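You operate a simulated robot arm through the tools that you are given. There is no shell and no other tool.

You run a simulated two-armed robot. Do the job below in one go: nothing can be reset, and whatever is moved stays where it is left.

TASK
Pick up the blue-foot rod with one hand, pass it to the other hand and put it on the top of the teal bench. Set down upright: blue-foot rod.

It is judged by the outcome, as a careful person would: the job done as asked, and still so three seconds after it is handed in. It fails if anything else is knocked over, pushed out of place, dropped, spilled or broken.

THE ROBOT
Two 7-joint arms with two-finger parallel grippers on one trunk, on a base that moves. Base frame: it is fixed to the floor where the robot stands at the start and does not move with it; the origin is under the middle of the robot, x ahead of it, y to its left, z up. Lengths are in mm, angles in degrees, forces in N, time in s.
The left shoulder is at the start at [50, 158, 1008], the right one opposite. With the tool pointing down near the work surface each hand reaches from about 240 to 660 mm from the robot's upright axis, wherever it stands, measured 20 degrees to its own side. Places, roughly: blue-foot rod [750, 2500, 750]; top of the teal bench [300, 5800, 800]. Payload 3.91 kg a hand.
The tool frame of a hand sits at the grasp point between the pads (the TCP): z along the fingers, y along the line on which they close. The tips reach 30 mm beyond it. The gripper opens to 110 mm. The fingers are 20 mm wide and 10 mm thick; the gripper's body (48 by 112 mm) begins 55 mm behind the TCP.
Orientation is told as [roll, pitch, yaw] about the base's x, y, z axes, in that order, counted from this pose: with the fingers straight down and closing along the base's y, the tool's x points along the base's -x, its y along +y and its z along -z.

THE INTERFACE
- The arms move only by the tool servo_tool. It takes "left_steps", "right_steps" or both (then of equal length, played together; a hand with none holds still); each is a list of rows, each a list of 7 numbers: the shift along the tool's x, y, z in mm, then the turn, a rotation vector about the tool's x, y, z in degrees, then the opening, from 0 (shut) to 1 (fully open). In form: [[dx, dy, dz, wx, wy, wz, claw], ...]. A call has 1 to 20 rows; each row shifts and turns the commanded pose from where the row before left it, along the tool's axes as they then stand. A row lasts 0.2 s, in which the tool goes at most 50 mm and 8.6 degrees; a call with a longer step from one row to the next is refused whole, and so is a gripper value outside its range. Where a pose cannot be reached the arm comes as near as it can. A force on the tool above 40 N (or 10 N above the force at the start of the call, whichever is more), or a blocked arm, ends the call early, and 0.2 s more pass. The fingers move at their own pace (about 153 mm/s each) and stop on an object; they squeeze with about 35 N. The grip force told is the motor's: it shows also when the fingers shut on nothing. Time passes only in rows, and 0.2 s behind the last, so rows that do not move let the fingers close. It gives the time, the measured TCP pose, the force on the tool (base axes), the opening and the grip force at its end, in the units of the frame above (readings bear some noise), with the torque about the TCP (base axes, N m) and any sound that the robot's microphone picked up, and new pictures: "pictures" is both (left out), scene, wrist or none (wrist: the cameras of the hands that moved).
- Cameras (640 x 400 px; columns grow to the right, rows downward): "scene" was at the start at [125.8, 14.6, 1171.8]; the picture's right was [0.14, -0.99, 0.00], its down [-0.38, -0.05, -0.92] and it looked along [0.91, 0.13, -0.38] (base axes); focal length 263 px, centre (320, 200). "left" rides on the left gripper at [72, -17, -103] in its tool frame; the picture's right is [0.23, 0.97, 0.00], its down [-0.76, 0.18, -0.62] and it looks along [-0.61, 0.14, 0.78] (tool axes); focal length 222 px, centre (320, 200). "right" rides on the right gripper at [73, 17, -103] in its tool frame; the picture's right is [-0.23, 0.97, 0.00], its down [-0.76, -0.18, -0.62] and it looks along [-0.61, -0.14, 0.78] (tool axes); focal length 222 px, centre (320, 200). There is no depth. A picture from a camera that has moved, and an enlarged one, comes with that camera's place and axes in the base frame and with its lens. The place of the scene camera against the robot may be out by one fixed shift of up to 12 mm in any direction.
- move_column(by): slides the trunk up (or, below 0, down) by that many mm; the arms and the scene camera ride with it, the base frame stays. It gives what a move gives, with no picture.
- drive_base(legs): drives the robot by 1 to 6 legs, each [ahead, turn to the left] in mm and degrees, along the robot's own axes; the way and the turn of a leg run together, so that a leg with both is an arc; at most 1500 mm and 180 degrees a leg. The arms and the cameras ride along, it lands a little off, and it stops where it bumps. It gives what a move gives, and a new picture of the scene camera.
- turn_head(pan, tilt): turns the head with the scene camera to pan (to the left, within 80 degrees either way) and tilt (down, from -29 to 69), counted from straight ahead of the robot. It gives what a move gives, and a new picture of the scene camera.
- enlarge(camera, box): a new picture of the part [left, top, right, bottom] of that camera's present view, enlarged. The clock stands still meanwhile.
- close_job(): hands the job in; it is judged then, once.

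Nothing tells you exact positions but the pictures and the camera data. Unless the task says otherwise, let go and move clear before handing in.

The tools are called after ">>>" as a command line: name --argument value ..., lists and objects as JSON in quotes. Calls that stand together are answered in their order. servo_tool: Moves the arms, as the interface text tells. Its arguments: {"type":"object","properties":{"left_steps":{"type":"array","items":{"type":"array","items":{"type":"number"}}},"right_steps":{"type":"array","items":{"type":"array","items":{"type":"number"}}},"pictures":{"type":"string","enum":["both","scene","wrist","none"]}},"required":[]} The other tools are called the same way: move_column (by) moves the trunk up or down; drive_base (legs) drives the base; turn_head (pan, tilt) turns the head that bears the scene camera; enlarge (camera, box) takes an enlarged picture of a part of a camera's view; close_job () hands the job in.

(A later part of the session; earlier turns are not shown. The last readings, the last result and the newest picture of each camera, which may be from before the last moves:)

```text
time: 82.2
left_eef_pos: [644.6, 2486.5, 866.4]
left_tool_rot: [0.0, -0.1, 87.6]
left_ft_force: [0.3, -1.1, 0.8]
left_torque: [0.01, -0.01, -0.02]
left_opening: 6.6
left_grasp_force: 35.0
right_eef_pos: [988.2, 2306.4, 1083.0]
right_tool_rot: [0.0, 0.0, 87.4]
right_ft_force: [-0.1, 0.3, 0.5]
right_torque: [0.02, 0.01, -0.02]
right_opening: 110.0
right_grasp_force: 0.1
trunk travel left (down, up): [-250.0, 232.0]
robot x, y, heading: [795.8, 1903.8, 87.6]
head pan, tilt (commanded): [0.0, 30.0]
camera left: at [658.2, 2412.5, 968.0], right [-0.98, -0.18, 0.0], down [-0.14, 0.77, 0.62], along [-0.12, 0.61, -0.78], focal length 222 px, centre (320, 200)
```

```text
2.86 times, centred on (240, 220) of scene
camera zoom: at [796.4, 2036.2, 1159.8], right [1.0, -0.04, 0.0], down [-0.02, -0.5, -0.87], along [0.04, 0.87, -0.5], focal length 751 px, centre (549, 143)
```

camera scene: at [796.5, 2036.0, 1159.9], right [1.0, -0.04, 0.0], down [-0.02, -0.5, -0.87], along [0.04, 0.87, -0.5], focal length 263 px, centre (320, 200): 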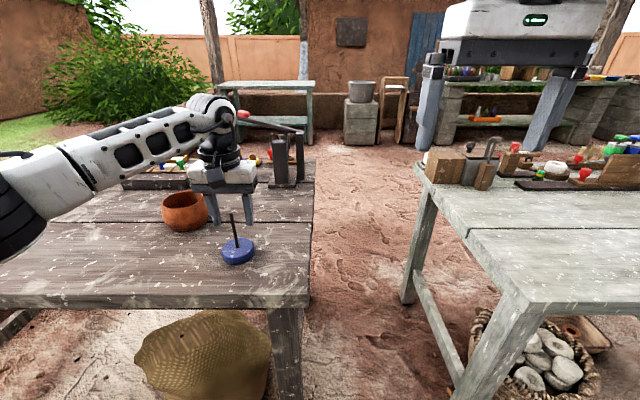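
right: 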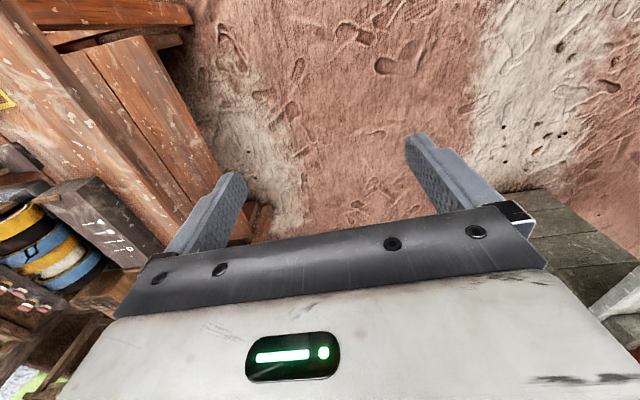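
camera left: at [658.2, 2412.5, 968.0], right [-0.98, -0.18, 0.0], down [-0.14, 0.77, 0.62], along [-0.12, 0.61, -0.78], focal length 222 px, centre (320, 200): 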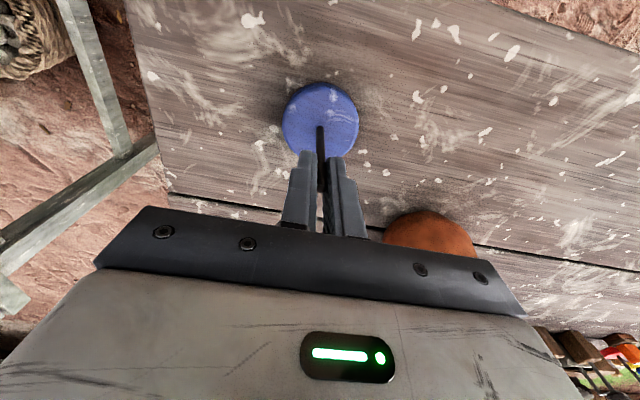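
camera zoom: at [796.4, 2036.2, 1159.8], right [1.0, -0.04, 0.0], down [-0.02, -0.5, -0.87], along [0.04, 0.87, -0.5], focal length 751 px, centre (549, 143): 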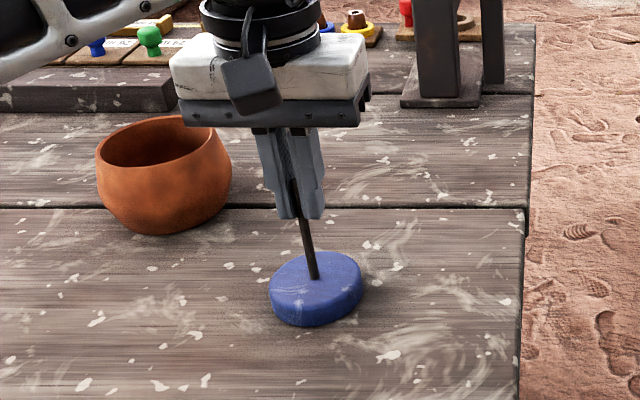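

The grip holds: opening 6.6 mm on the rod with 35 N. Now I'll lift straight up.

>>> servo_tool --left_steps '[[0, 0, -5, 0, 0, 0, 0], [0, 0, -10, 0, 0, 0, 0], [0, 0, -20, 0, 0, 0, 0], [0, 0, -25, 0, 0, 0, 0], [0, 0, -30, 0, 0, 0, 0], [0, 0, -30, 0, 0, 0, 0], [0, 0, -30, 0, 0, 0, 0], [0, 0, 0, 0, 0, 0, 0]]' --pictures "both"

```text
time: 84.0
left_eef_pos: [644.3, 2486.1, 1015.5]
left_tool_rot: [0.1, -0.1, 87.5]
left_ft_force: [-0.6, 0.6, -1.4]
left_torque: [-0.02, 0.0, 0.0]
left_opening: 6.2
left_grasp_force: 34.7
right_eef_pos: [988.3, 2308.0, 1085.2]
right_tool_rot: [0.0, -0.1, 87.4]
right_ft_force: [1.3, 0.1, 0.2]
right_torque: [-0.02, -0.02, -0.01]
right_opening: 110.0
right_grasp_force: 0.0
trunk travel left (down, up): [-250.0, 232.0]
robot x, y, heading: [794.9, 1901.4, 87.7]
head pan, tilt (commanded): [0.0, 30.0]
camera scene: at [796.4, 2036.2, 1159.8], right [1.0, -0.04, 0.0], down [-0.02, -0.5, -0.87], along [0.04, 0.87, -0.5], focal length 263 px, centre (320, 200)
camera left: at [657.4, 2412.0, 1117.8], right [-0.98, -0.18, 0.0], down [-0.14, 0.77, 0.62], along [-0.12, 0.61, -0.78], focal length 222 px, centre (320, 200)
```

scene: 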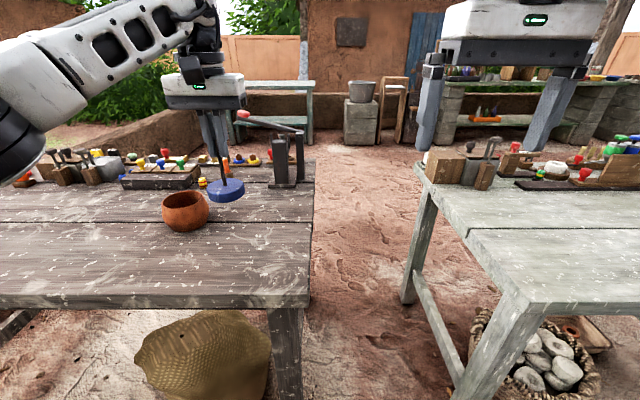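
left: 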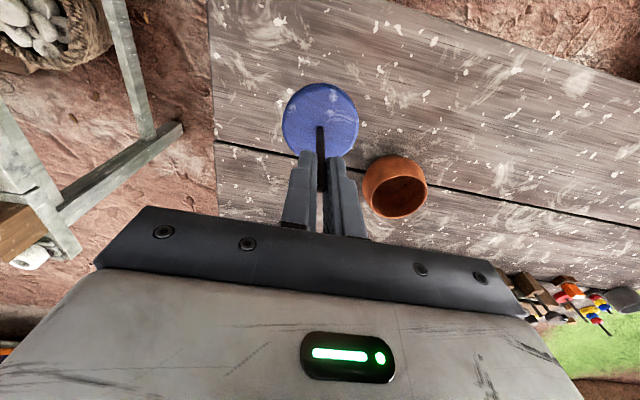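

The rod is lifted cleanly and hangs below the left hand. I'll bring it in front of the robot for the handover while starting to turn the right hand so it can come in at a slant from the right.

>>> servo_tool --left_steps '[[8, -12, -8, 0, 0, 0, 0], [10, -15, -9, 0, 0, 0, 0], [10, -15, -9, 0, 0, 0, 0], [10, -15, -9, 0, 0, 0, 0], [10, -15, -9, 0, 0, 0, 0], [10, -15, -9, 0, 0, 0, 0], [10, -15, -9, 0, 0, 0, 0], [9, -14, -8, 0, 0, 0, 0]]' --right_steps '[[0, 0, 0, 0, 0, -6, 1], [0, 0, 0, 0, 0, -8, 1], [0, 0, 0, 0, 0, -8, 1], [0, 0, 0, 0, 0, -8, 0.6], [0, 0, 0, 0, 0, -8, 0.6], [0, 0, 0, 0, 0, -7, 0.6], [0, 0, 0, 0, 0, 0, 0.6], [0, 0, 0, 0, 0, 0, 0.6]]' --pictures "both"

```text
time: 85.8
left_eef_pos: [756.3, 2404.1, 1086.8]
left_tool_rot: [0.0, 0.0, 87.5]
left_ft_force: [-0.8, 0.2, -1.9]
left_torque: [-0.03, 0.01, 0.0]
left_opening: 6.6
left_grasp_force: 35.1
right_eef_pos: [986.7, 2307.5, 1084.0]
right_tool_rot: [0.0, -0.1, 132.5]
right_ft_force: [0.7, -0.6, 0.0]
right_torque: [0.01, 0.02, 0.01]
right_opening: 66.2
right_grasp_force: 0.0
trunk travel left (down, up): [-250.0, 232.0]
robot x, y, heading: [796.5, 1907.9, 87.3]
head pan, tilt (commanded): [0.0, 30.0]
camera scene: at [796.6, 2036.0, 1159.8], right [1.0, -0.04, 0.0], down [-0.02, -0.5, -0.87], along [0.04, 0.87, -0.5], focal length 263 px, centre (320, 200)
camera right: at [1024.7, 2240.9, 1187.1], right [-0.87, -0.49, 0.0], down [-0.38, 0.68, 0.62], along [-0.31, 0.54, -0.78], focal length 222 px, centre (320, 200)
camera left: at [770.7, 2330.2, 1188.3], right [-0.98, -0.18, 0.0], down [-0.14, 0.77, 0.62], along [-0.12, 0.61, -0.78], focal length 222 px, centre (320, 200)
```

scene: 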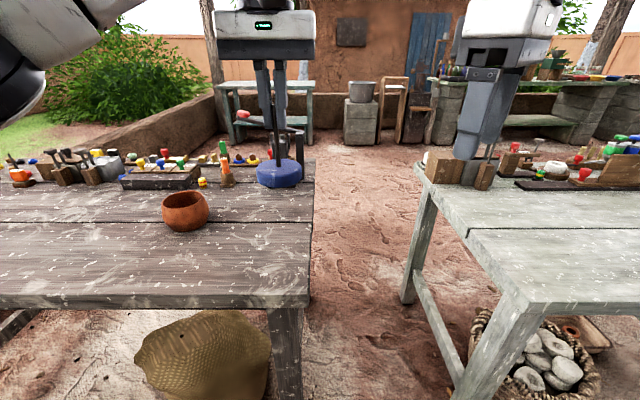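
right: 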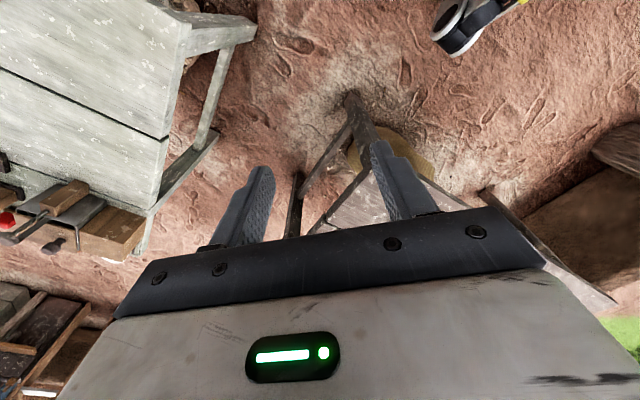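
left: 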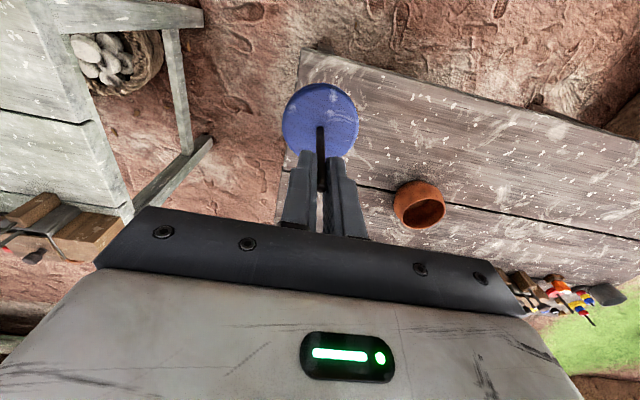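

Both hands moved as commanded. Next I tilt the right hand about 50° so its fingers point forward-left and down.

>>> servo_tool --right_steps '[[0, 0, 0, 0, -6, 0, 0.6], [0, 0, 0, 0, -8, 0, 0.6], [0, 0, 0, 0, -8, 0, 0.6], [0, 0, 0, 0, -8, 0, 0.6], [0, 0, 0, 0, -8, 0, 0.6], [0, 0, 0, 0, -7, 0, 0.6], [0, 0, 0, 0, -5, 0, 0.6], [0, 0, 0, 0, 0, 0, 0.6]]' --left_steps '[[0, 0, 0, 0, 0, 5, 0], [0, 0, 0, 0, 0, 6, 0], [0, 0, 0, 0, 0, 6, 0], [0, 0, 0, 0, 0, 6, 0], [0, 0, 0, 0, 0, 5, 0], [0, 0, 0, 0, 0, 2, 0], [0, 0, 0, 0, 0, 0, 0], [0, 0, 0, 0, 0, 0, 0]]' --pictures "both"

```text
time: 87.6
left_eef_pos: [757.4, 2402.0, 1085.8]
left_tool_rot: [0.0, -0.1, 57.5]
left_ft_force: [0.0, -1.0, -1.2]
left_torque: [-0.03, 0.02, 0.01]
left_opening: 6.2
left_grasp_force: 35.3
right_eef_pos: [987.5, 2307.1, 1084.9]
right_tool_rot: [0.0, -50.2, 132.5]
right_ft_force: [-0.8, -0.7, 0.5]
right_torque: [-0.02, 0.02, 0.01]
right_opening: 66.0
right_grasp_force: 0.0
trunk travel left (down, up): [-250.0, 232.0]
robot x, y, heading: [798.1, 1909.9, 87.7]
head pan, tilt (commanded): [0.0, 30.0]
camera scene: at [796.5, 2036.1, 1159.8], right [1.0, -0.04, 0.0], down [-0.02, -0.5, -0.87], along [0.04, 0.87, -0.5], focal length 263 px, centre (320, 200)
camera right: at [1060.8, 2202.2, 1093.8], right [-0.82, -0.55, 0.17], down [0.12, 0.13, 0.98], along [-0.56, 0.83, -0.04], focal length 222 px, centre (320, 200)
camera left: at [732.4, 2332.4, 1188.0], right [-0.94, 0.33, 0.0], down [0.26, 0.74, 0.62], along [0.21, 0.59, -0.78], focal length 222 px, centre (320, 200)
```

scene: 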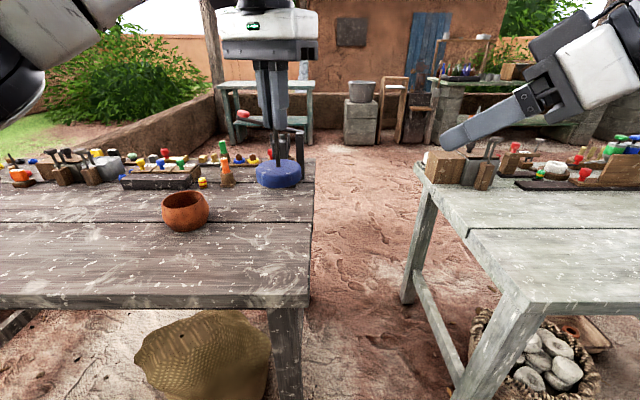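
right: 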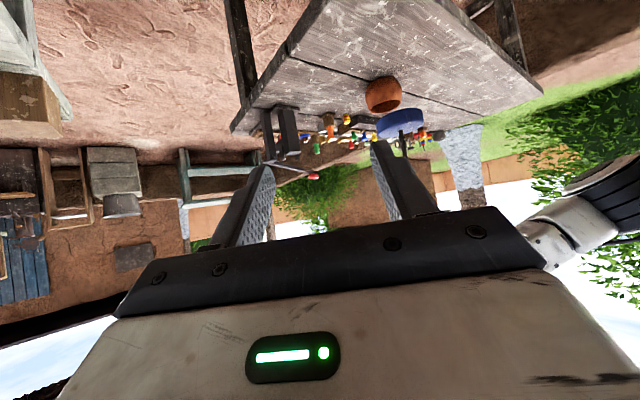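
left: 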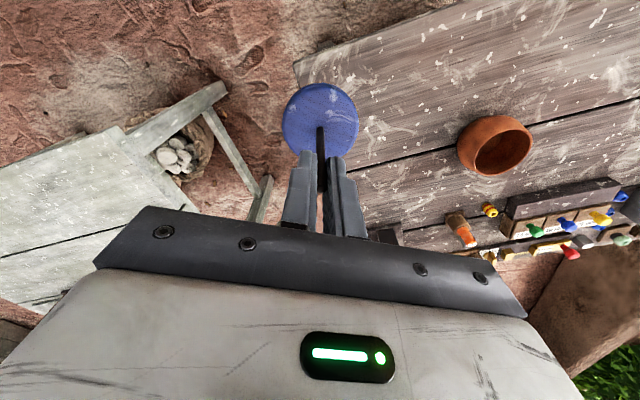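

The right hand now slants at 50° toward the rod. I'll look closely at the rod with the right wrist and scene cameras to measure its foot and fingertip heights.

>>> enlarge --camera "right" --box '[350, 80, 470, 180]'

>>> enlarge --camera "scene" --box '[210, 30, 350, 200]'

>>> enlarge --camera "left" --box '[260, 70, 380, 190]'

```text
4.00 times, centred on (410, 130) of right
camera zoom: at [1060.8, 2202.2, 1093.8], right [-0.82, -0.55, 0.17], down [0.12, 0.13, 0.98], along [-0.56, 0.83, -0.04], focal length 888 px, centre (-40, 480)
```

zoom: 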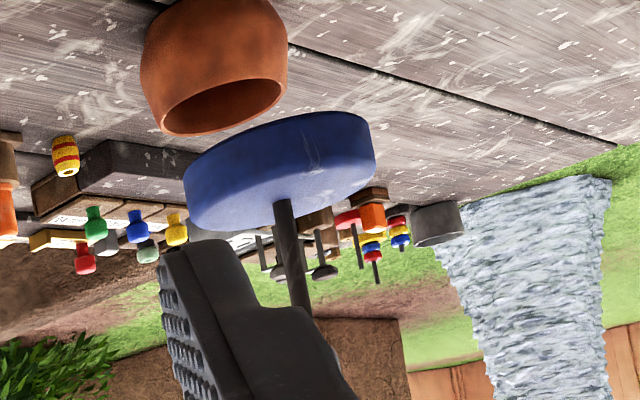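

```text
2.35 times, centred on (280, 115) of scene
camera zoom: at [796.5, 2036.1, 1159.8], right [1.0, -0.04, 0.0], down [-0.02, -0.5, -0.87], along [0.04, 0.87, -0.5], focal length 619 px, centre (414, 400)
```

zoom: 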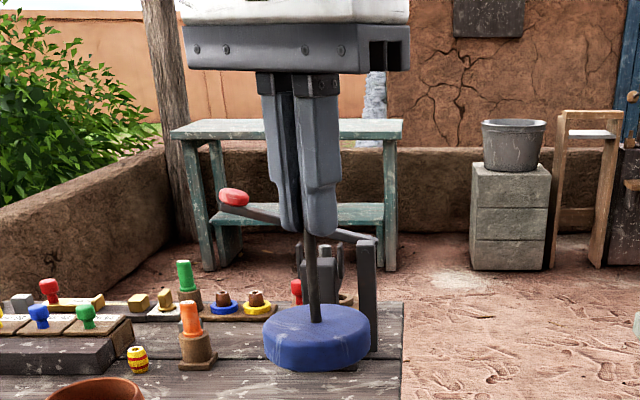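

```text
3.33 times, centred on (320, 130) of left
camera zoom: at [732.4, 2332.4, 1188.0], right [-0.94, 0.33, 0.0], down [0.26, 0.74, 0.62], along [0.21, 0.59, -0.78], focal length 740 px, centre (320, 433)
```

zoom: 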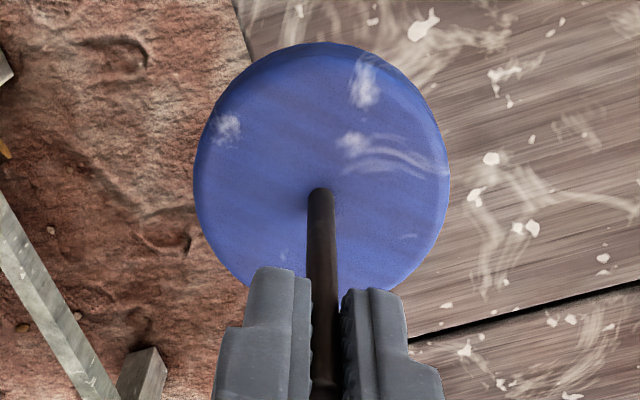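

Measurements agree: the rod is at about [755.8, 2400], foot top z≈1001, left fingertips z≈1056. I'll bring the right hand to a pre-grasp point 100 mm back along its own fingers, aimed at z≈1022 on the rod.

>>> servo_tool --right_steps '[[-12, 14, 12, 0, 0, 0, 0.6], [-16, 18, 16, 0, 0, 0, 0.6], [-17, 19, 17, 0, 0, 0, 0.6], [-17, 19, 17, 0, 0, 0, 0.6], [-17, 19, 16, 0, 0, 0, 0.6], [-17.4, 19.1, 16.7, 0, 0, 0, 0.6], [0, 0, 0, 0, 0, 0, 0.6], [0, 0, 0, 0, 0, 0, 0.6]]' --pictures "both"

>>> enlarge --camera "right" --box '[220, 70, 420, 230]'

>>> enlarge --camera "scene" --box '[210, 30, 410, 200]'

```text
time: 89.4
left_eef_pos: [757.5, 2402.8, 1085.4]
left_tool_rot: [0.1, -0.1, 57.4]
left_ft_force: [0.0, -0.1, -1.0]
left_torque: [0.0, -0.03, -0.03]
left_opening: 6.1
left_grasp_force: 35.4
right_eef_pos: [818.5, 2333.5, 1099.5]
right_tool_rot: [0.1, -50.2, 132.3]
right_ft_force: [-0.8, 0.2, 1.2]
right_torque: [0.03, -0.01, -0.02]
right_opening: 66.2
right_grasp_force: 0.0
trunk travel left (down, up): [-250.0, 232.0]
robot x, y, heading: [796.4, 1902.6, 87.6]
head pan, tilt (commanded): [0.0, 30.0]
camera scene: at [796.5, 2036.1, 1159.8], right [1.0, -0.04, 0.0], down [-0.02, -0.5, -0.87], along [0.04, 0.87, -0.5], focal length 263 px, centre (320, 200)
camera right: at [890.8, 2227.9, 1108.4], right [-0.82, -0.55, 0.17], down [0.12, 0.13, 0.98], along [-0.56, 0.83, -0.04], focal length 222 px, centre (320, 200)
```

scene: 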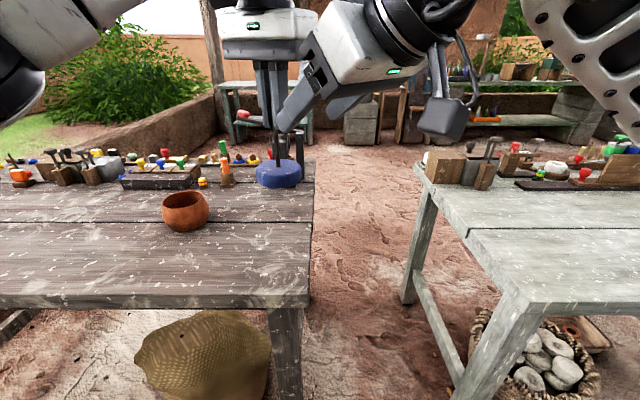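
right: 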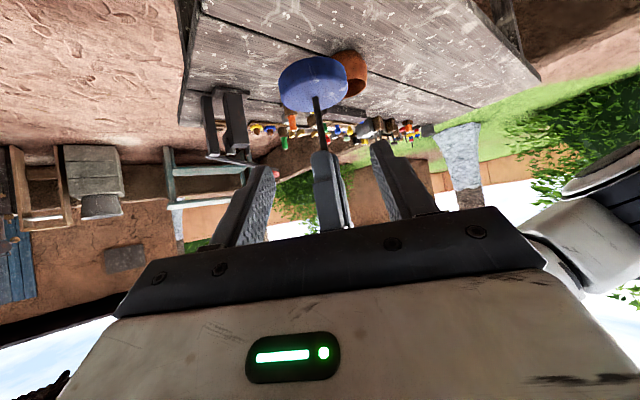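

```text
2.50 times, centred on (320, 150) of right
camera zoom: at [890.8, 2227.9, 1108.4], right [-0.82, -0.55, 0.17], down [0.12, 0.13, 0.98], along [-0.56, 0.83, -0.04], focal length 555 px, centre (320, 325)
```

zoom: 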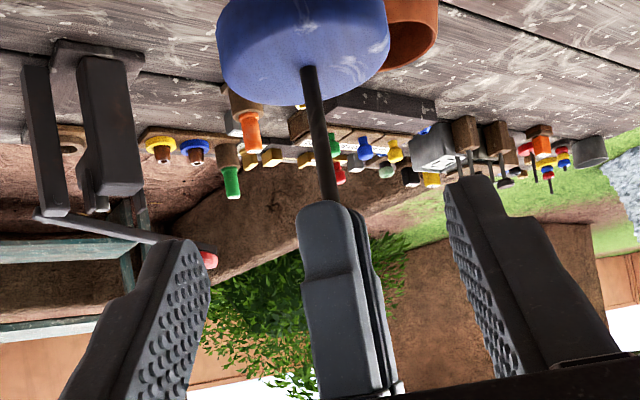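

```text
2.35 times, centred on (310, 115) of scene
camera zoom: at [796.5, 2036.1, 1159.8], right [1.0, -0.04, 0.0], down [-0.02, -0.5, -0.87], along [0.04, 0.87, -0.5], focal length 619 px, centre (344, 400)
```

zoom: 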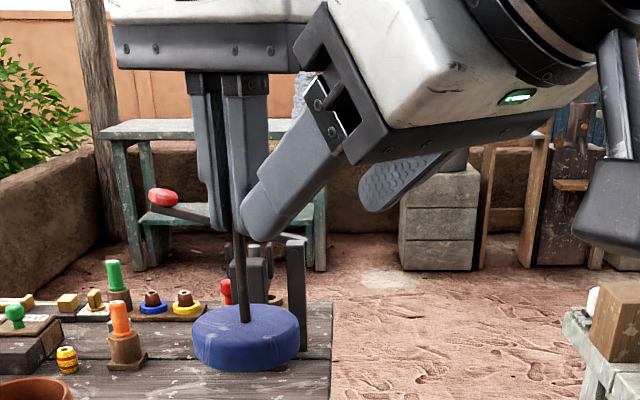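

The rod lies centred in the right hand's plane, and the approach line is clear of the left fingers. I'll advance the right hand 70 mm and check.

>>> servo_tool --right_steps '[[0, 0, 12, 0, 0, 0, 0.6], [0, 0, 16, 0, 0, 0, 0.6], [0, 0, 16, 0, 0, 0, 0.6], [0.5, 0.3, 16, 0, 0, 0, 0.6], [0, 0, 10, 0, 0, 0, 0.6], [0, 0, 0, 0, 0, 0, 0.6]]' --pictures "both"

>>> enlarge --camera "right" --box '[220, 70, 420, 230]'

>>> enlarge --camera "scene" --box '[210, 30, 410, 200]'

```text
time: 90.8
left_eef_pos: [756.6, 2402.8, 1084.6]
left_tool_rot: [0.2, 0.1, 57.6]
left_ft_force: [-0.6, 0.4, -1.6]
left_torque: [-0.01, 0.02, 0.01]
left_opening: 6.2
left_grasp_force: 35.1
right_eef_pos: [781.0, 2372.7, 1051.1]
right_tool_rot: [0.0, -50.1, 132.5]
right_ft_force: [0.1, 1.3, -0.3]
right_torque: [-0.02, -0.01, 0.0]
right_opening: 65.9
right_grasp_force: 0.1
trunk travel left (down, up): [-250.0, 232.0]
robot x, y, heading: [797.9, 1904.3, 87.6]
head pan, tilt (commanded): [0.0, 30.0]
camera scene: at [796.5, 2036.1, 1159.8], right [1.0, -0.04, 0.0], down [-0.02, -0.5, -0.87], along [0.04, 0.87, -0.5], focal length 263 px, centre (320, 200)
camera right: at [854.5, 2267.1, 1061.1], right [-0.82, -0.55, 0.17], down [0.12, 0.13, 0.98], along [-0.56, 0.83, -0.04], focal length 222 px, centre (320, 200)
```

scene: 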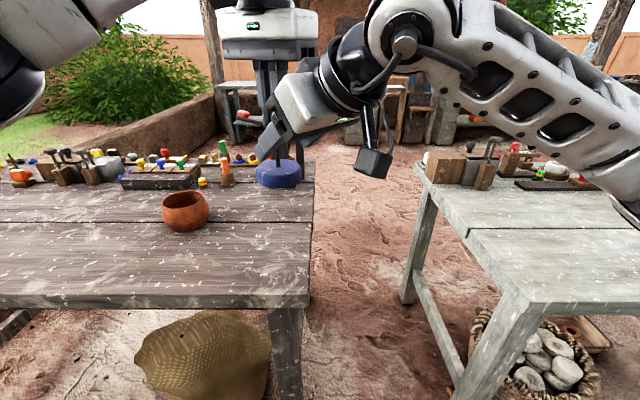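
right: 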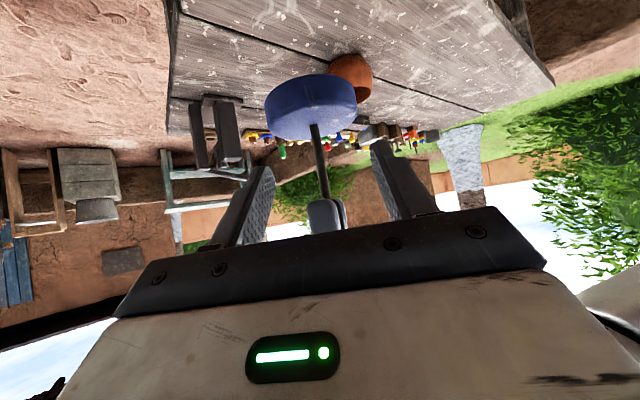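

```text
2.50 times, centred on (320, 150) of right
camera zoom: at [854.5, 2267.1, 1061.1], right [-0.82, -0.55, 0.17], down [0.12, 0.13, 0.98], along [-0.56, 0.83, -0.04], focal length 555 px, centre (320, 325)
```

zoom: 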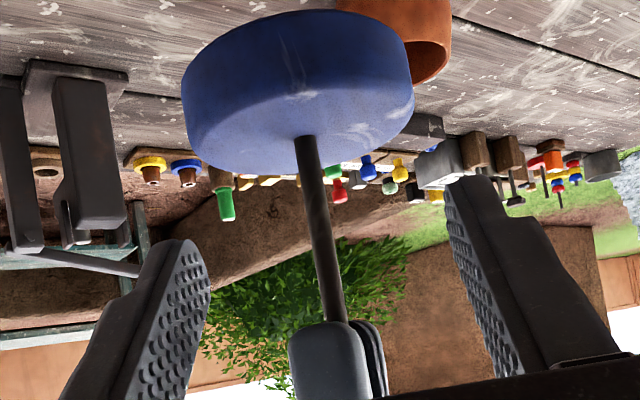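

```text
2.35 times, centred on (310, 115) of scene
camera zoom: at [796.5, 2036.1, 1159.8], right [1.0, -0.04, 0.0], down [-0.02, -0.5, -0.87], along [0.04, 0.87, -0.5], focal length 619 px, centre (344, 400)
```

zoom: 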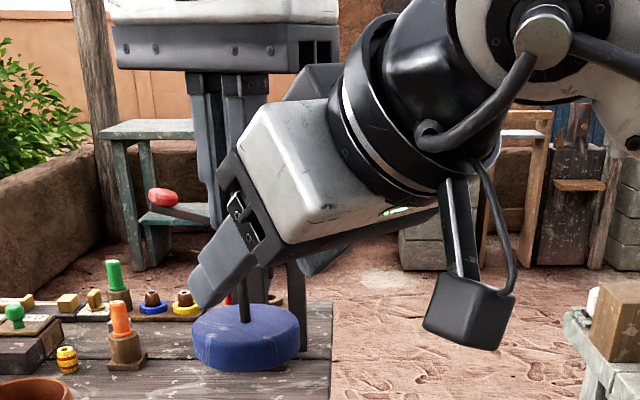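

Aligned well; the foot is ~5 mm below the right fingertips' planned path. I'll advance the final 29 mm with fingers open.

>>> servo_tool --right_steps '[[-0.5, 0, 8, 0, 0, 0, 0.6], [-0.5, 0, 8, 0, 0, 0, 0.6], [-0.5, 0, 8, 0, 0, 0, 0.6], [0, 0, 5, 0, 0, 0, 0.6], [0, 0, 0, 0, 0, 0, 0.6], [0, 0, 0, 0, 0, 0, 0.6]]' --pictures "both"

>>> enlarge --camera "right" --box '[220, 70, 420, 230]'

>>> enlarge --camera "left" --box '[220, 60, 420, 230]'

>>> enlarge --camera "scene" --box '[230, 90, 350, 200]'

```text
time: 92.2
left_eef_pos: [756.8, 2403.7, 1085.3]
left_tool_rot: [0.1, 0.0, 57.5]
left_ft_force: [-0.2, -1.1, -2.0]
left_torque: [0.0, 0.02, 0.01]
left_opening: 6.5
left_grasp_force: 35.5
right_eef_pos: [766.1, 2388.8, 1034.4]
right_tool_rot: [0.0, -50.2, 132.5]
right_ft_force: [-0.2, -0.7, -1.4]
right_torque: [-0.01, 0.02, 0.01]
right_opening: 66.1
right_grasp_force: 0.0
trunk travel left (down, up): [-250.0, 232.0]
robot x, y, heading: [799.5, 1902.2, 87.5]
head pan, tilt (commanded): [0.0, 30.0]
camera scene: at [796.5, 2036.1, 1159.8], right [1.0, -0.04, 0.0], down [-0.02, -0.5, -0.87], along [0.04, 0.87, -0.5], focal length 263 px, centre (320, 200)
camera right: at [839.4, 2283.8, 1044.5], right [-0.82, -0.55, 0.17], down [0.12, 0.13, 0.98], along [-0.56, 0.83, -0.04], focal length 222 px, centre (320, 200)
```

scene: 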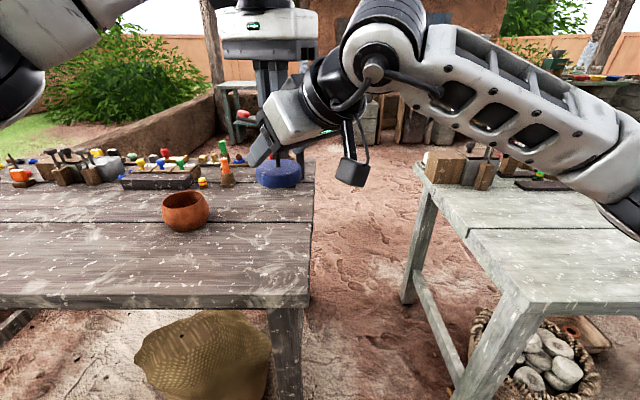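
right: 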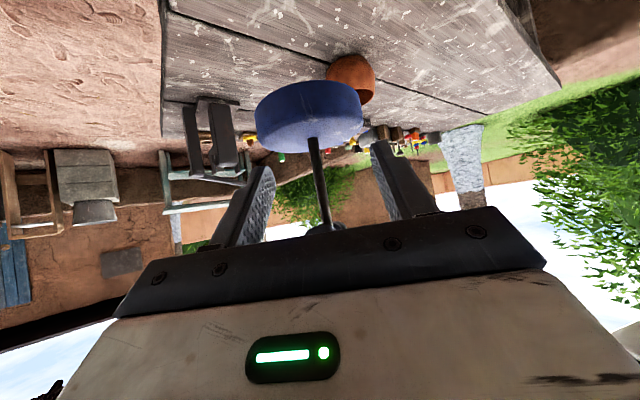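

```text
2.50 times, centred on (320, 150) of right
camera zoom: at [839.4, 2283.8, 1044.5], right [-0.82, -0.55, 0.17], down [0.12, 0.13, 0.98], along [-0.56, 0.83, -0.04], focal length 555 px, centre (320, 325)
```

zoom: 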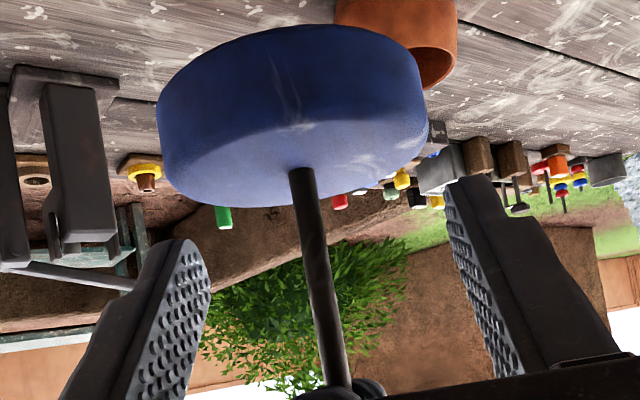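

```text
2.35 times, centred on (320, 145) of left
camera zoom: at [732.4, 2332.4, 1188.0], right [-0.94, 0.33, 0.0], down [0.26, 0.74, 0.62], along [0.21, 0.59, -0.78], focal length 523 px, centre (320, 329)
```

zoom: 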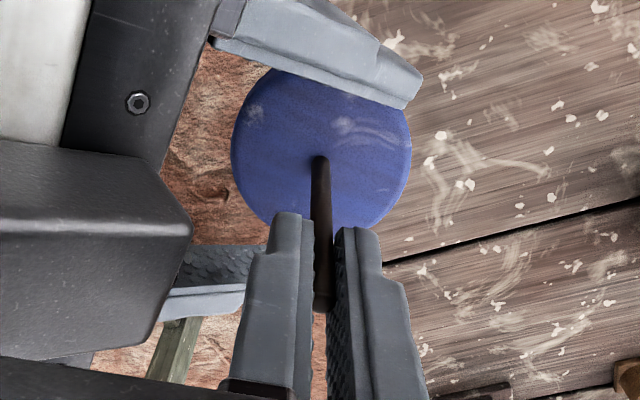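

```text
3.64 times, centred on (290, 145) of scene
camera zoom: at [796.5, 2036.1, 1159.8], right [1.0, -0.04, 0.0], down [-0.02, -0.5, -0.87], along [0.04, 0.87, -0.5], focal length 956 px, centre (429, 400)
```

zoom: 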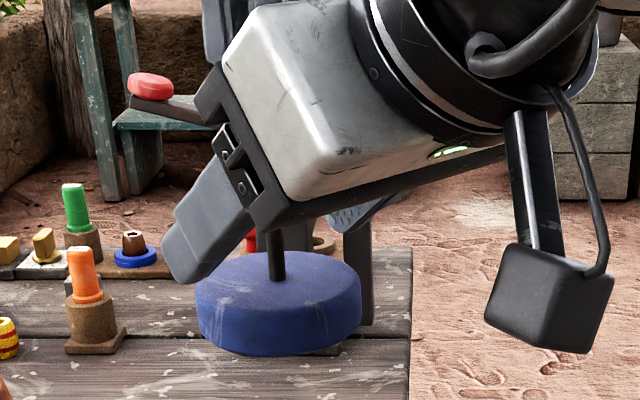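

The rod sits between the right fingers with clearance to the left fingertips above and the foot below. I'll close the right gripper on the rod now.

>>> servo_tool --right_steps '[[0, 0, 0, 0, 0, 0, 0.35], [0, 0, 0, 0, 0, 0, 0.2], [0, 0, 0, 0, 0, 0, 0.12], [0, 0, 0, 0, 0, 0, 0.05], [0, 0, 0, 0, 0, 0, 0], [0, 0, 0, 0, 0, 0, 0], [0, 0, 0, 0, 0, 0, 0]]' --pictures "both"

>>> enlarge --camera "right" --box '[220, 70, 420, 230]'

>>> enlarge --camera "left" --box '[220, 60, 420, 230]'

>>> enlarge --camera "scene" --box '[230, 90, 350, 200]'

```text
time: 93.8
left_eef_pos: [757.1, 2402.6, 1086.2]
left_tool_rot: [0.1, -0.1, 57.6]
left_ft_force: [-4.3, -6.4, -1.9]
left_torque: [-0.27, 0.18, 0.0]
left_opening: 6.4
left_grasp_force: 35.0
right_eef_pos: [767.1, 2390.5, 1034.8]
right_tool_rot: [0.0, -50.0, 132.3]
right_ft_force: [3.8, 5.8, -0.3]
right_torque: [-0.1, 0.03, -0.06]
right_opening: 5.9
right_grasp_force: 34.9
trunk travel left (down, up): [-250.0, 232.0]
robot x, y, heading: [799.0, 1903.6, 87.4]
head pan, tilt (commanded): [0.0, 30.0]
camera scene: at [796.5, 2036.1, 1159.8], right [1.0, -0.04, 0.0], down [-0.02, -0.5, -0.87], along [0.04, 0.87, -0.5], focal length 263 px, centre (320, 200)
camera right: at [839.9, 2284.2, 1044.5], right [-0.82, -0.55, 0.17], down [0.12, 0.13, 0.98], along [-0.56, 0.83, -0.04], focal length 222 px, centre (320, 200)
```

scene: 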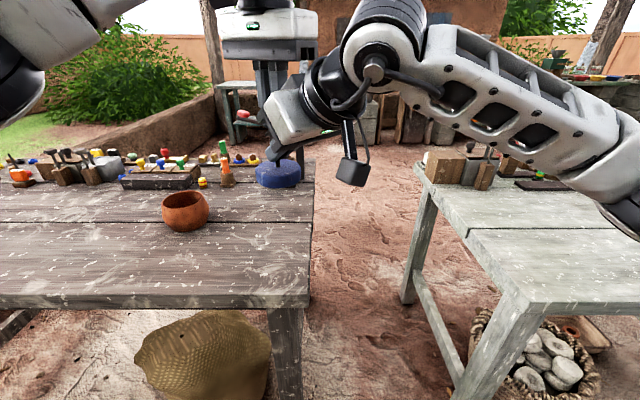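
right: 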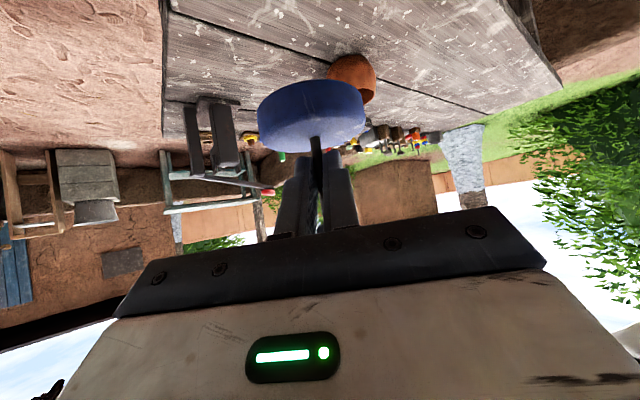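

```text
2.50 times, centred on (320, 150) of right
camera zoom: at [839.9, 2284.2, 1044.5], right [-0.82, -0.55, 0.17], down [0.12, 0.13, 0.98], along [-0.56, 0.83, -0.04], focal length 555 px, centre (320, 325)
```

zoom: 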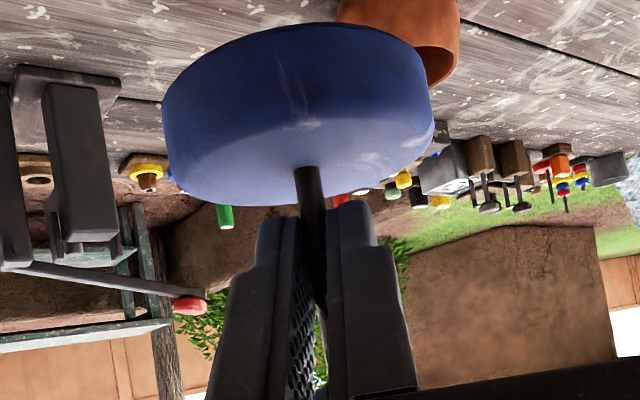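

```text
2.35 times, centred on (320, 145) of left
camera zoom: at [732.3, 2332.4, 1188.1], right [-0.94, 0.33, 0.0], down [0.26, 0.74, 0.62], along [0.21, 0.59, -0.78], focal length 523 px, centre (320, 329)
```

zoom: 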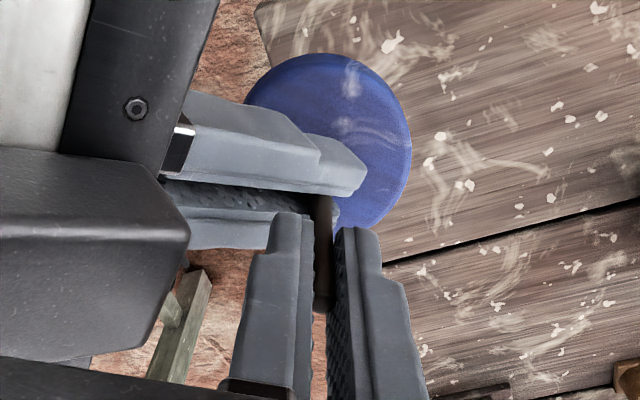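

```text
3.64 times, centred on (290, 145) of scene
camera zoom: at [796.5, 2036.1, 1159.8], right [1.0, -0.04, 0.0], down [-0.02, -0.5, -0.87], along [0.04, 0.87, -0.5], focal length 956 px, centre (429, 400)
```

zoom: 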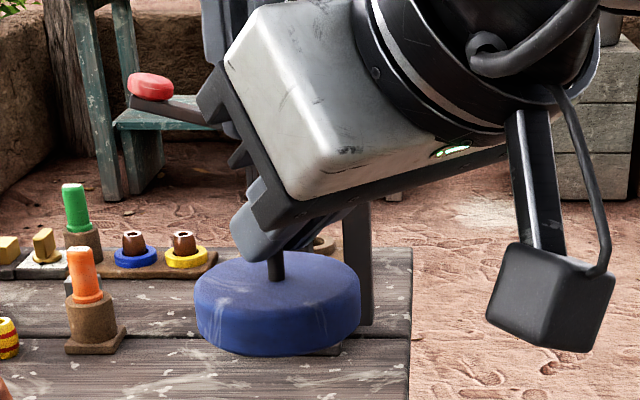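

Both hands grip the rod (right 5.9 mm, 35 N), with a ~7 N side load between them. I'll relieve that with a small right-hand shift before the left lets go.

>>> servo_tool --right_steps '[[0, -0.8, 0, 0, 0, 0, 0], [0, 0, 0, 0, 0, 0, 0]]' --pictures "none"

```text
time: 94.4
left_eef_pos: [755.7, 2402.9, 1084.7]
left_tool_rot: [0.1, -0.1, 57.6]
left_ft_force: [-7.3, 0.8, -2.6]
left_torque: [-0.12, 0.15, -0.02]
left_opening: 6.0
left_grasp_force: 35.4
right_eef_pos: [765.5, 2391.6, 1034.1]
right_tool_rot: [-0.1, -50.1, 132.4]
right_ft_force: [8.0, -1.8, 0.8]
right_torque: [0.2, 0.24, -0.07]
right_opening: 6.2
right_grasp_force: 34.8
trunk travel left (down, up): [-250.0, 232.0]
robot x, y, heading: [795.1, 1902.8, 87.7]
head pan, tilt (commanded): [0.0, 30.0]
```

>>> servo_tool --right_steps '[[0, 0, 0, 0, 0, 0, 0], [0, 0, 0, 0, 0, 0, 0]]' --left_steps '[[0, 0, 0, 0, 0, 0, 0], [0, 0, 0, 0, 0, 0, 0]]' --pictures "none"

```text
time: 95.0
left_eef_pos: [756.3, 2403.1, 1085.8]
left_tool_rot: [0.2, -0.1, 57.7]
left_ft_force: [-9.3, 5.5, -2.7]
left_torque: [0.04, 0.2, -0.01]
left_opening: 6.6
left_grasp_force: 35.0
right_eef_pos: [765.7, 2390.6, 1035.2]
right_tool_rot: [0.0, -50.1, 132.5]
right_ft_force: [10.3, -5.5, 1.7]
right_torque: [0.2, 0.32, -0.06]
right_opening: 6.1
right_grasp_force: 35.0
trunk travel left (down, up): [-250.0, 232.0]
robot x, y, heading: [800.0, 1904.7, 87.4]
head pan, tilt (commanded): [0.0, 30.0]
```

>>> servo_tool --right_steps '[[0.5, 0, -0.6, 0, 0, 0, 0], [0, 0, 0, 0, 0, 0, 0], [0, 0, 0, 0, 0, 0, 0]]' --pictures "none"

```text
time: 95.8
left_eef_pos: [758.8, 2403.8, 1085.2]
left_tool_rot: [0.0, 0.1, 57.6]
left_ft_force: [-6.0, 1.3, -6.1]
left_torque: [0.13, 0.15, -0.05]
left_opening: 6.4
left_grasp_force: 35.2
right_eef_pos: [765.3, 2389.8, 1034.5]
right_tool_rot: [0.0, -50.0, 132.4]
right_ft_force: [6.4, -0.8, 3.7]
right_torque: [-0.03, 0.16, -0.07]
right_opening: 6.1
right_grasp_force: 34.6
trunk travel left (down, up): [-250.0, 232.0]
robot x, y, heading: [795.1, 1901.1, 87.7]
head pan, tilt (commanded): [0.0, 30.0]
```

Loads are small now (~6 N). I'll open the left gripper just slightly (≈15 mm, so it doesn't touch the right fingers) while the right holds.

>>> servo_tool --left_steps '[[0, 0, 0, 0, 0, 0, 0.1], [0, 0, 0, 0, 0, 0, 0.14], [0, 0, 0, 0, 0, 0, 0.14], [0, 0, 0, 0, 0, 0, 0.14]]' --pictures "both"

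>>> enlarge --camera "left" --box '[220, 60, 420, 230]'

>>> enlarge --camera "right" --box '[220, 70, 420, 230]'

```text
time: 96.8
left_eef_pos: [756.9, 2402.5, 1085.0]
left_tool_rot: [0.1, -0.1, 57.5]
left_ft_force: [-0.1, 0.1, -0.1]
left_torque: [0.02, 0.02, 0.01]
left_opening: 15.5
left_grasp_force: 0.0
right_eef_pos: [767.1, 2390.9, 1034.0]
right_tool_rot: [0.0, -50.1, 132.5]
right_ft_force: [-0.9, -1.0, 0.3]
right_torque: [0.0, 0.0, 0.01]
right_opening: 5.9
right_grasp_force: 35.6
trunk travel left (down, up): [-250.0, 232.0]
robot x, y, heading: [795.5, 1901.3, 87.5]
head pan, tilt (commanded): [0.0, 30.0]
camera scene: at [796.5, 2036.1, 1159.8], right [1.0, -0.04, 0.0], down [-0.02, -0.5, -0.87], along [0.04, 0.87, -0.5], focal length 263 px, centre (320, 200)
camera left: at [732.4, 2332.4, 1188.0], right [-0.94, 0.33, 0.0], down [0.26, 0.74, 0.62], along [0.21, 0.59, -0.78], focal length 222 px, centre (320, 200)
```

scene: 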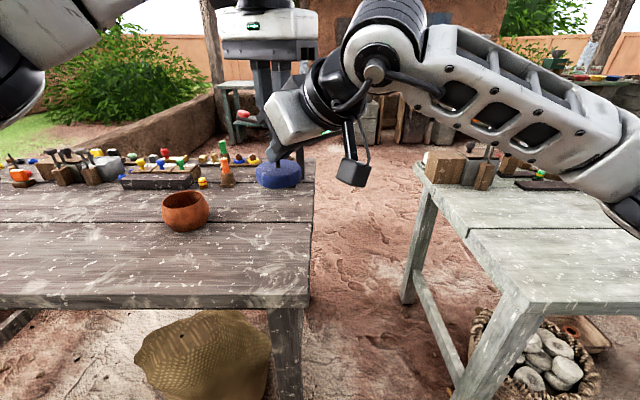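
left: 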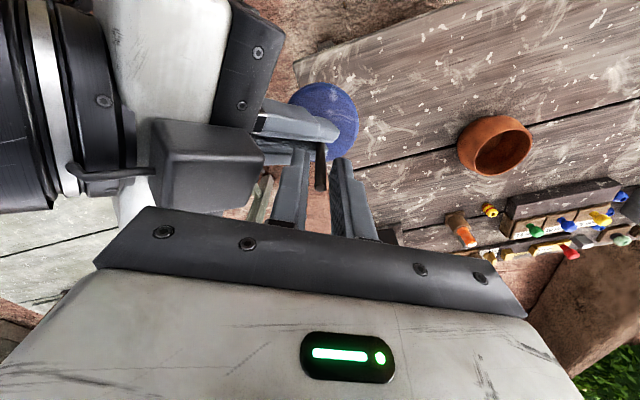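

```text
2.35 times, centred on (320, 145) of left
camera zoom: at [732.4, 2332.4, 1188.0], right [-0.94, 0.33, 0.0], down [0.26, 0.74, 0.62], along [0.21, 0.59, -0.78], focal length 523 px, centre (320, 329)
```

zoom: 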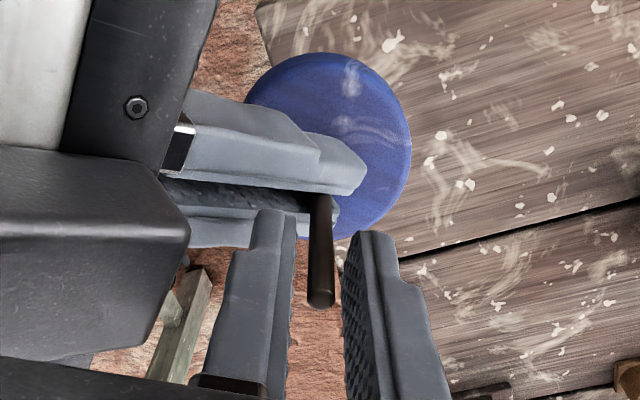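

```text
2.50 times, centred on (320, 150) of right
camera zoom: at [840.4, 2284.5, 1043.9], right [-0.82, -0.55, 0.17], down [0.12, 0.13, 0.98], along [-0.56, 0.83, -0.04], focal length 555 px, centre (320, 325)
```

zoom: 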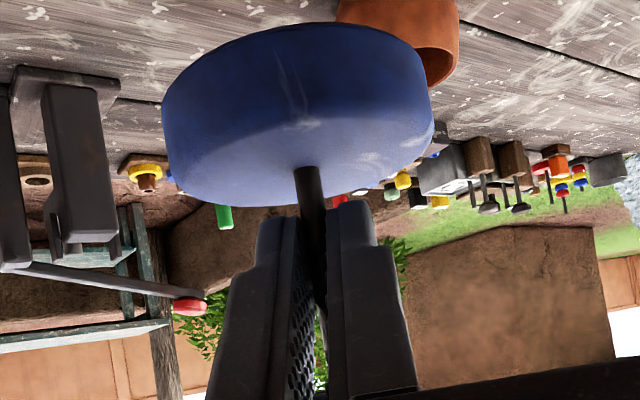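

The left fingers are free and the right hand holds the rod steadily upright. I'll raise the left hand straight up and away.

>>> servo_tool --left_steps '[[0, 0, -6, 0, 0, 0, 0.14], [0, 0, -10, 0, 0, 0, 0.14], [0, 0, -15, 0, 0, 0, 0.14], [0, 0, -20, 0, 0, 0, 0.14], [0, 0, -25, 0, 0, 0, 0.14], [0, 15, -15, 0, 0, 0, 0.14], [0, 25, 0, 0, 0, 0, 0.14], [0, 30, 0, 0, 0, 0, 0.3], [0, 30, 0, 0, 0, 0, 0.3], [0, 30, 0, 0, 0, 0, 0.3], [0, 0, 0, 0, 0, 0, 0.3]]' --pictures "both"

>>> enlarge --camera "scene" --box '[230, 60, 390, 200]'

>>> enlarge --camera "right" --box '[220, 70, 420, 230]'

```text
time: 99.2
left_eef_pos: [653.7, 2405.6, 1118.6]
left_tool_rot: [0.1, -0.1, 57.5]
left_ft_force: [0.0, -0.1, 0.1]
left_torque: [-0.01, -0.01, 0.02]
left_opening: 33.2
left_grasp_force: 0.0
left hand out of reach, approached as far as the arm can: row 5, 6, 7, 8, 9, 10
right_eef_pos: [767.9, 2389.5, 1034.6]
right_tool_rot: [0.0, -50.1, 132.4]
right_ft_force: [-0.2, -0.3, -0.4]
right_torque: [-0.02, -0.02, 0.02]
right_opening: 5.8
right_grasp_force: 35.2
trunk travel left (down, up): [-250.0, 232.0]
robot x, y, heading: [795.5, 1905.5, 87.4]
head pan, tilt (commanded): [0.0, 30.0]
camera scene: at [796.5, 2036.1, 1159.8], right [1.0, -0.04, 0.0], down [-0.02, -0.5, -0.87], along [0.04, 0.87, -0.5], focal length 263 px, centre (320, 200)
camera left: at [629.3, 2335.4, 1221.1], right [-0.94, 0.33, 0.0], down [0.26, 0.74, 0.63], along [0.21, 0.59, -0.78], focal length 222 px, centre (320, 200)
```

scene: 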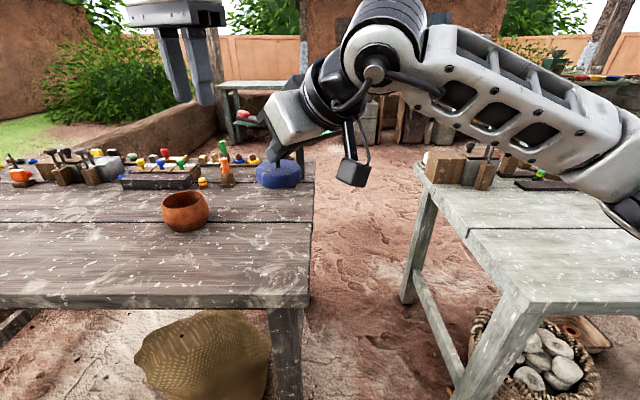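
left: 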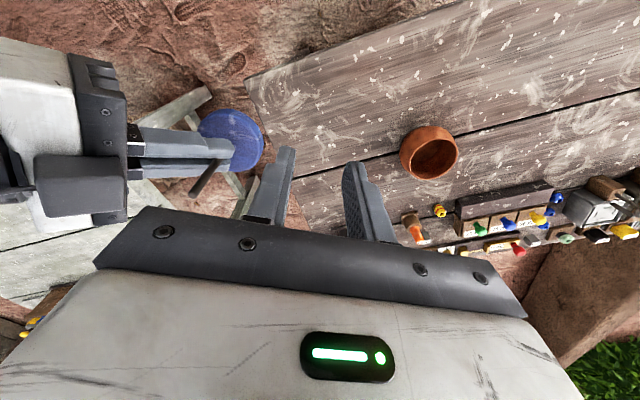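

```text
2.86 times, centred on (310, 130) of scene
camera zoom: at [796.5, 2036.1, 1159.8], right [1.0, -0.04, 0.0], down [-0.02, -0.5, -0.87], along [0.04, 0.87, -0.5], focal length 751 px, centre (349, 400)
```

zoom: 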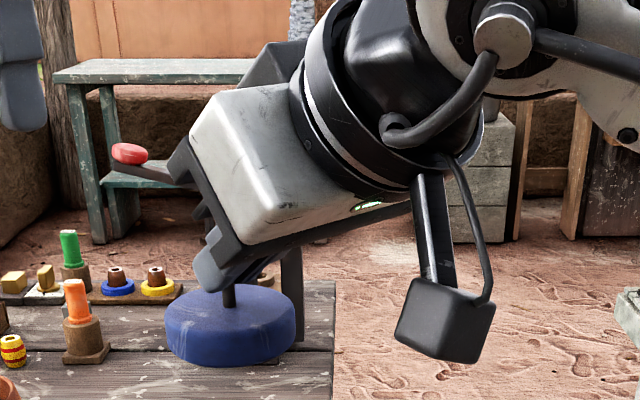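

```text
2.50 times, centred on (320, 150) of right
camera zoom: at [840.4, 2284.5, 1043.9], right [-0.82, -0.55, 0.17], down [0.12, 0.13, 0.98], along [-0.56, 0.83, -0.04], focal length 555 px, centre (320, 325)
```

zoom: 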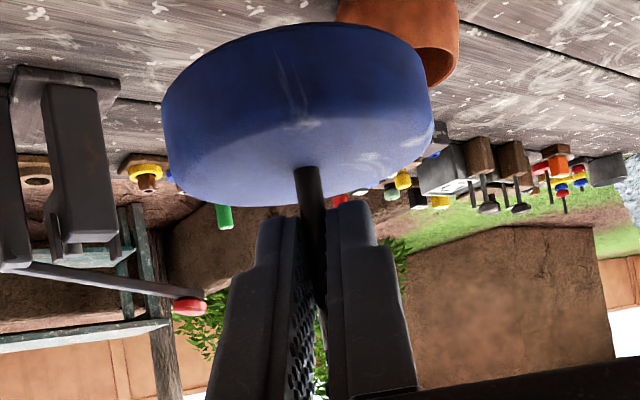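

The handover is complete: the right hand holds the rod upright, left hand clear. I'll retract the left hand a bit, then back away from the dark table and turn toward +x to drive around the light table.

>>> servo_tool --left_steps '[[15, 0, 10, 0, 0, 0, 0.3], [20, 0, 15, 0, 0, 0, 0.3], [20, 0, 15, 0, 0, 0, 0.3], [20, 0, 15, 0, 0, 0, 0.3], [0, 0, 0, 0, 0, 0, 0.3]]' --pictures "none"

>>> drive_base --legs '[[-180, 0], [0, -88]]'

```text
time: 100.4
left_eef_pos: [614.9, 2341.3, 1063.0]
left_tool_rot: [0.1, -0.1, 57.5]
left_ft_force: [0.2, 0.1, -0.3]
left_torque: [-0.02, 0.02, 0.0]
left_opening: 33.1
left_grasp_force: 0.0
right_eef_pos: [766.3, 2390.2, 1034.8]
right_tool_rot: [0.1, -50.2, 132.4]
right_ft_force: [0.2, 0.5, -1.5]
right_torque: [-0.01, 0.0, -0.01]
right_opening: 6.0
right_grasp_force: 34.6
trunk travel left (down, up): [-250.0, 232.0]
robot x, y, heading: [794.6, 1904.4, 87.4]
head pan, tilt (commanded): [0.0, 30.0]
```

```text
time: 105.6
left_eef_pos: [1217.2, 1921.7, 1064.4]
left_tool_rot: [0.1, -0.1, -30.0]
left_ft_force: [-0.9, -0.6, 0.4]
left_torque: [-0.05, 0.03, 0.01]
left_opening: 33.2
left_grasp_force: 0.0
right_eef_pos: [1272.0, 1772.0, 1033.8]
right_tool_rot: [-0.1, -50.2, 44.9]
right_ft_force: [0.3, -0.8, -0.3]
right_torque: [-0.04, 0.05, 0.03]
right_opening: 6.2
right_grasp_force: 35.2
trunk travel left (down, up): [-250.0, 232.0]
robot x, y, heading: [789.1, 1723.7, 0.1]
head pan, tilt (commanded): [0.0, 30.0]
camera scene: at [913.6, 1722.3, 1159.8], right [0.0, -1.0, 0.0], down [-0.5, 0.0, -0.87], along [0.87, 0.0, -0.5], focal length 263 px, centre (320, 200)
```

scene: 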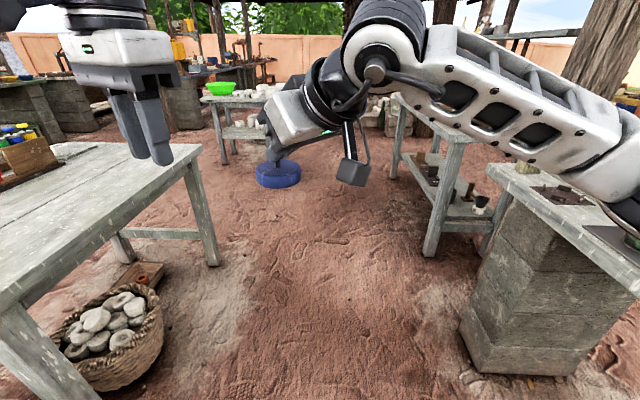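

The way ahead along +x is clear between the light table (left) and the shelf (right). I'll drive to x≈2850 and turn left to face +y.

>>> drive_base --legs '[[1050, 0], [1020, 0], [0, 90]]'

```text
time: 119.7
left_eef_pos: [2623.2, 2160.2, 1064.9]
left_tool_rot: [0.2, -0.2, 62.5]
left_ft_force: [0.1, 0.0, -0.9]
left_torque: [-0.04, 0.03, -0.01]
left_opening: 33.0
left_grasp_force: 0.1
right_eef_pos: [2770.7, 2219.4, 1033.1]
right_tool_rot: [0.0, -50.0, 137.5]
right_ft_force: [0.0, -0.1, -0.3]
right_torque: [-0.03, -0.08, 0.02]
right_opening: 5.9
right_grasp_force: 35.5
trunk travel left (down, up): [-250.0, 232.0]
robot x, y, heading: [2845.2, 1735.7, 92.3]
head pan, tilt (commanded): [0.0, 30.0]
camera scene: at [2831.3, 1871.3, 1159.8], right [1.0, 0.04, 0.0], down [0.02, -0.5, -0.87], along [-0.04, 0.87, -0.5], focal length 263 px, centre (320, 200)
```

scene: 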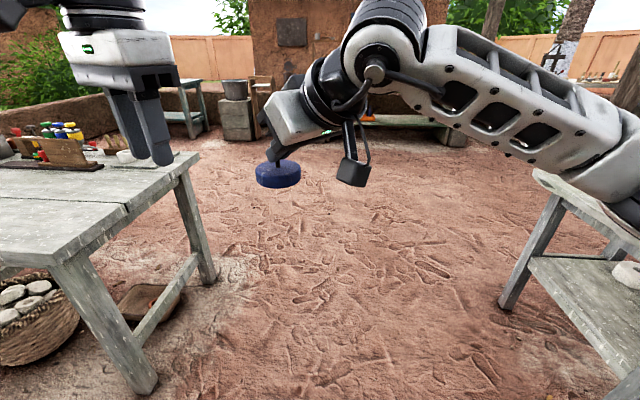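

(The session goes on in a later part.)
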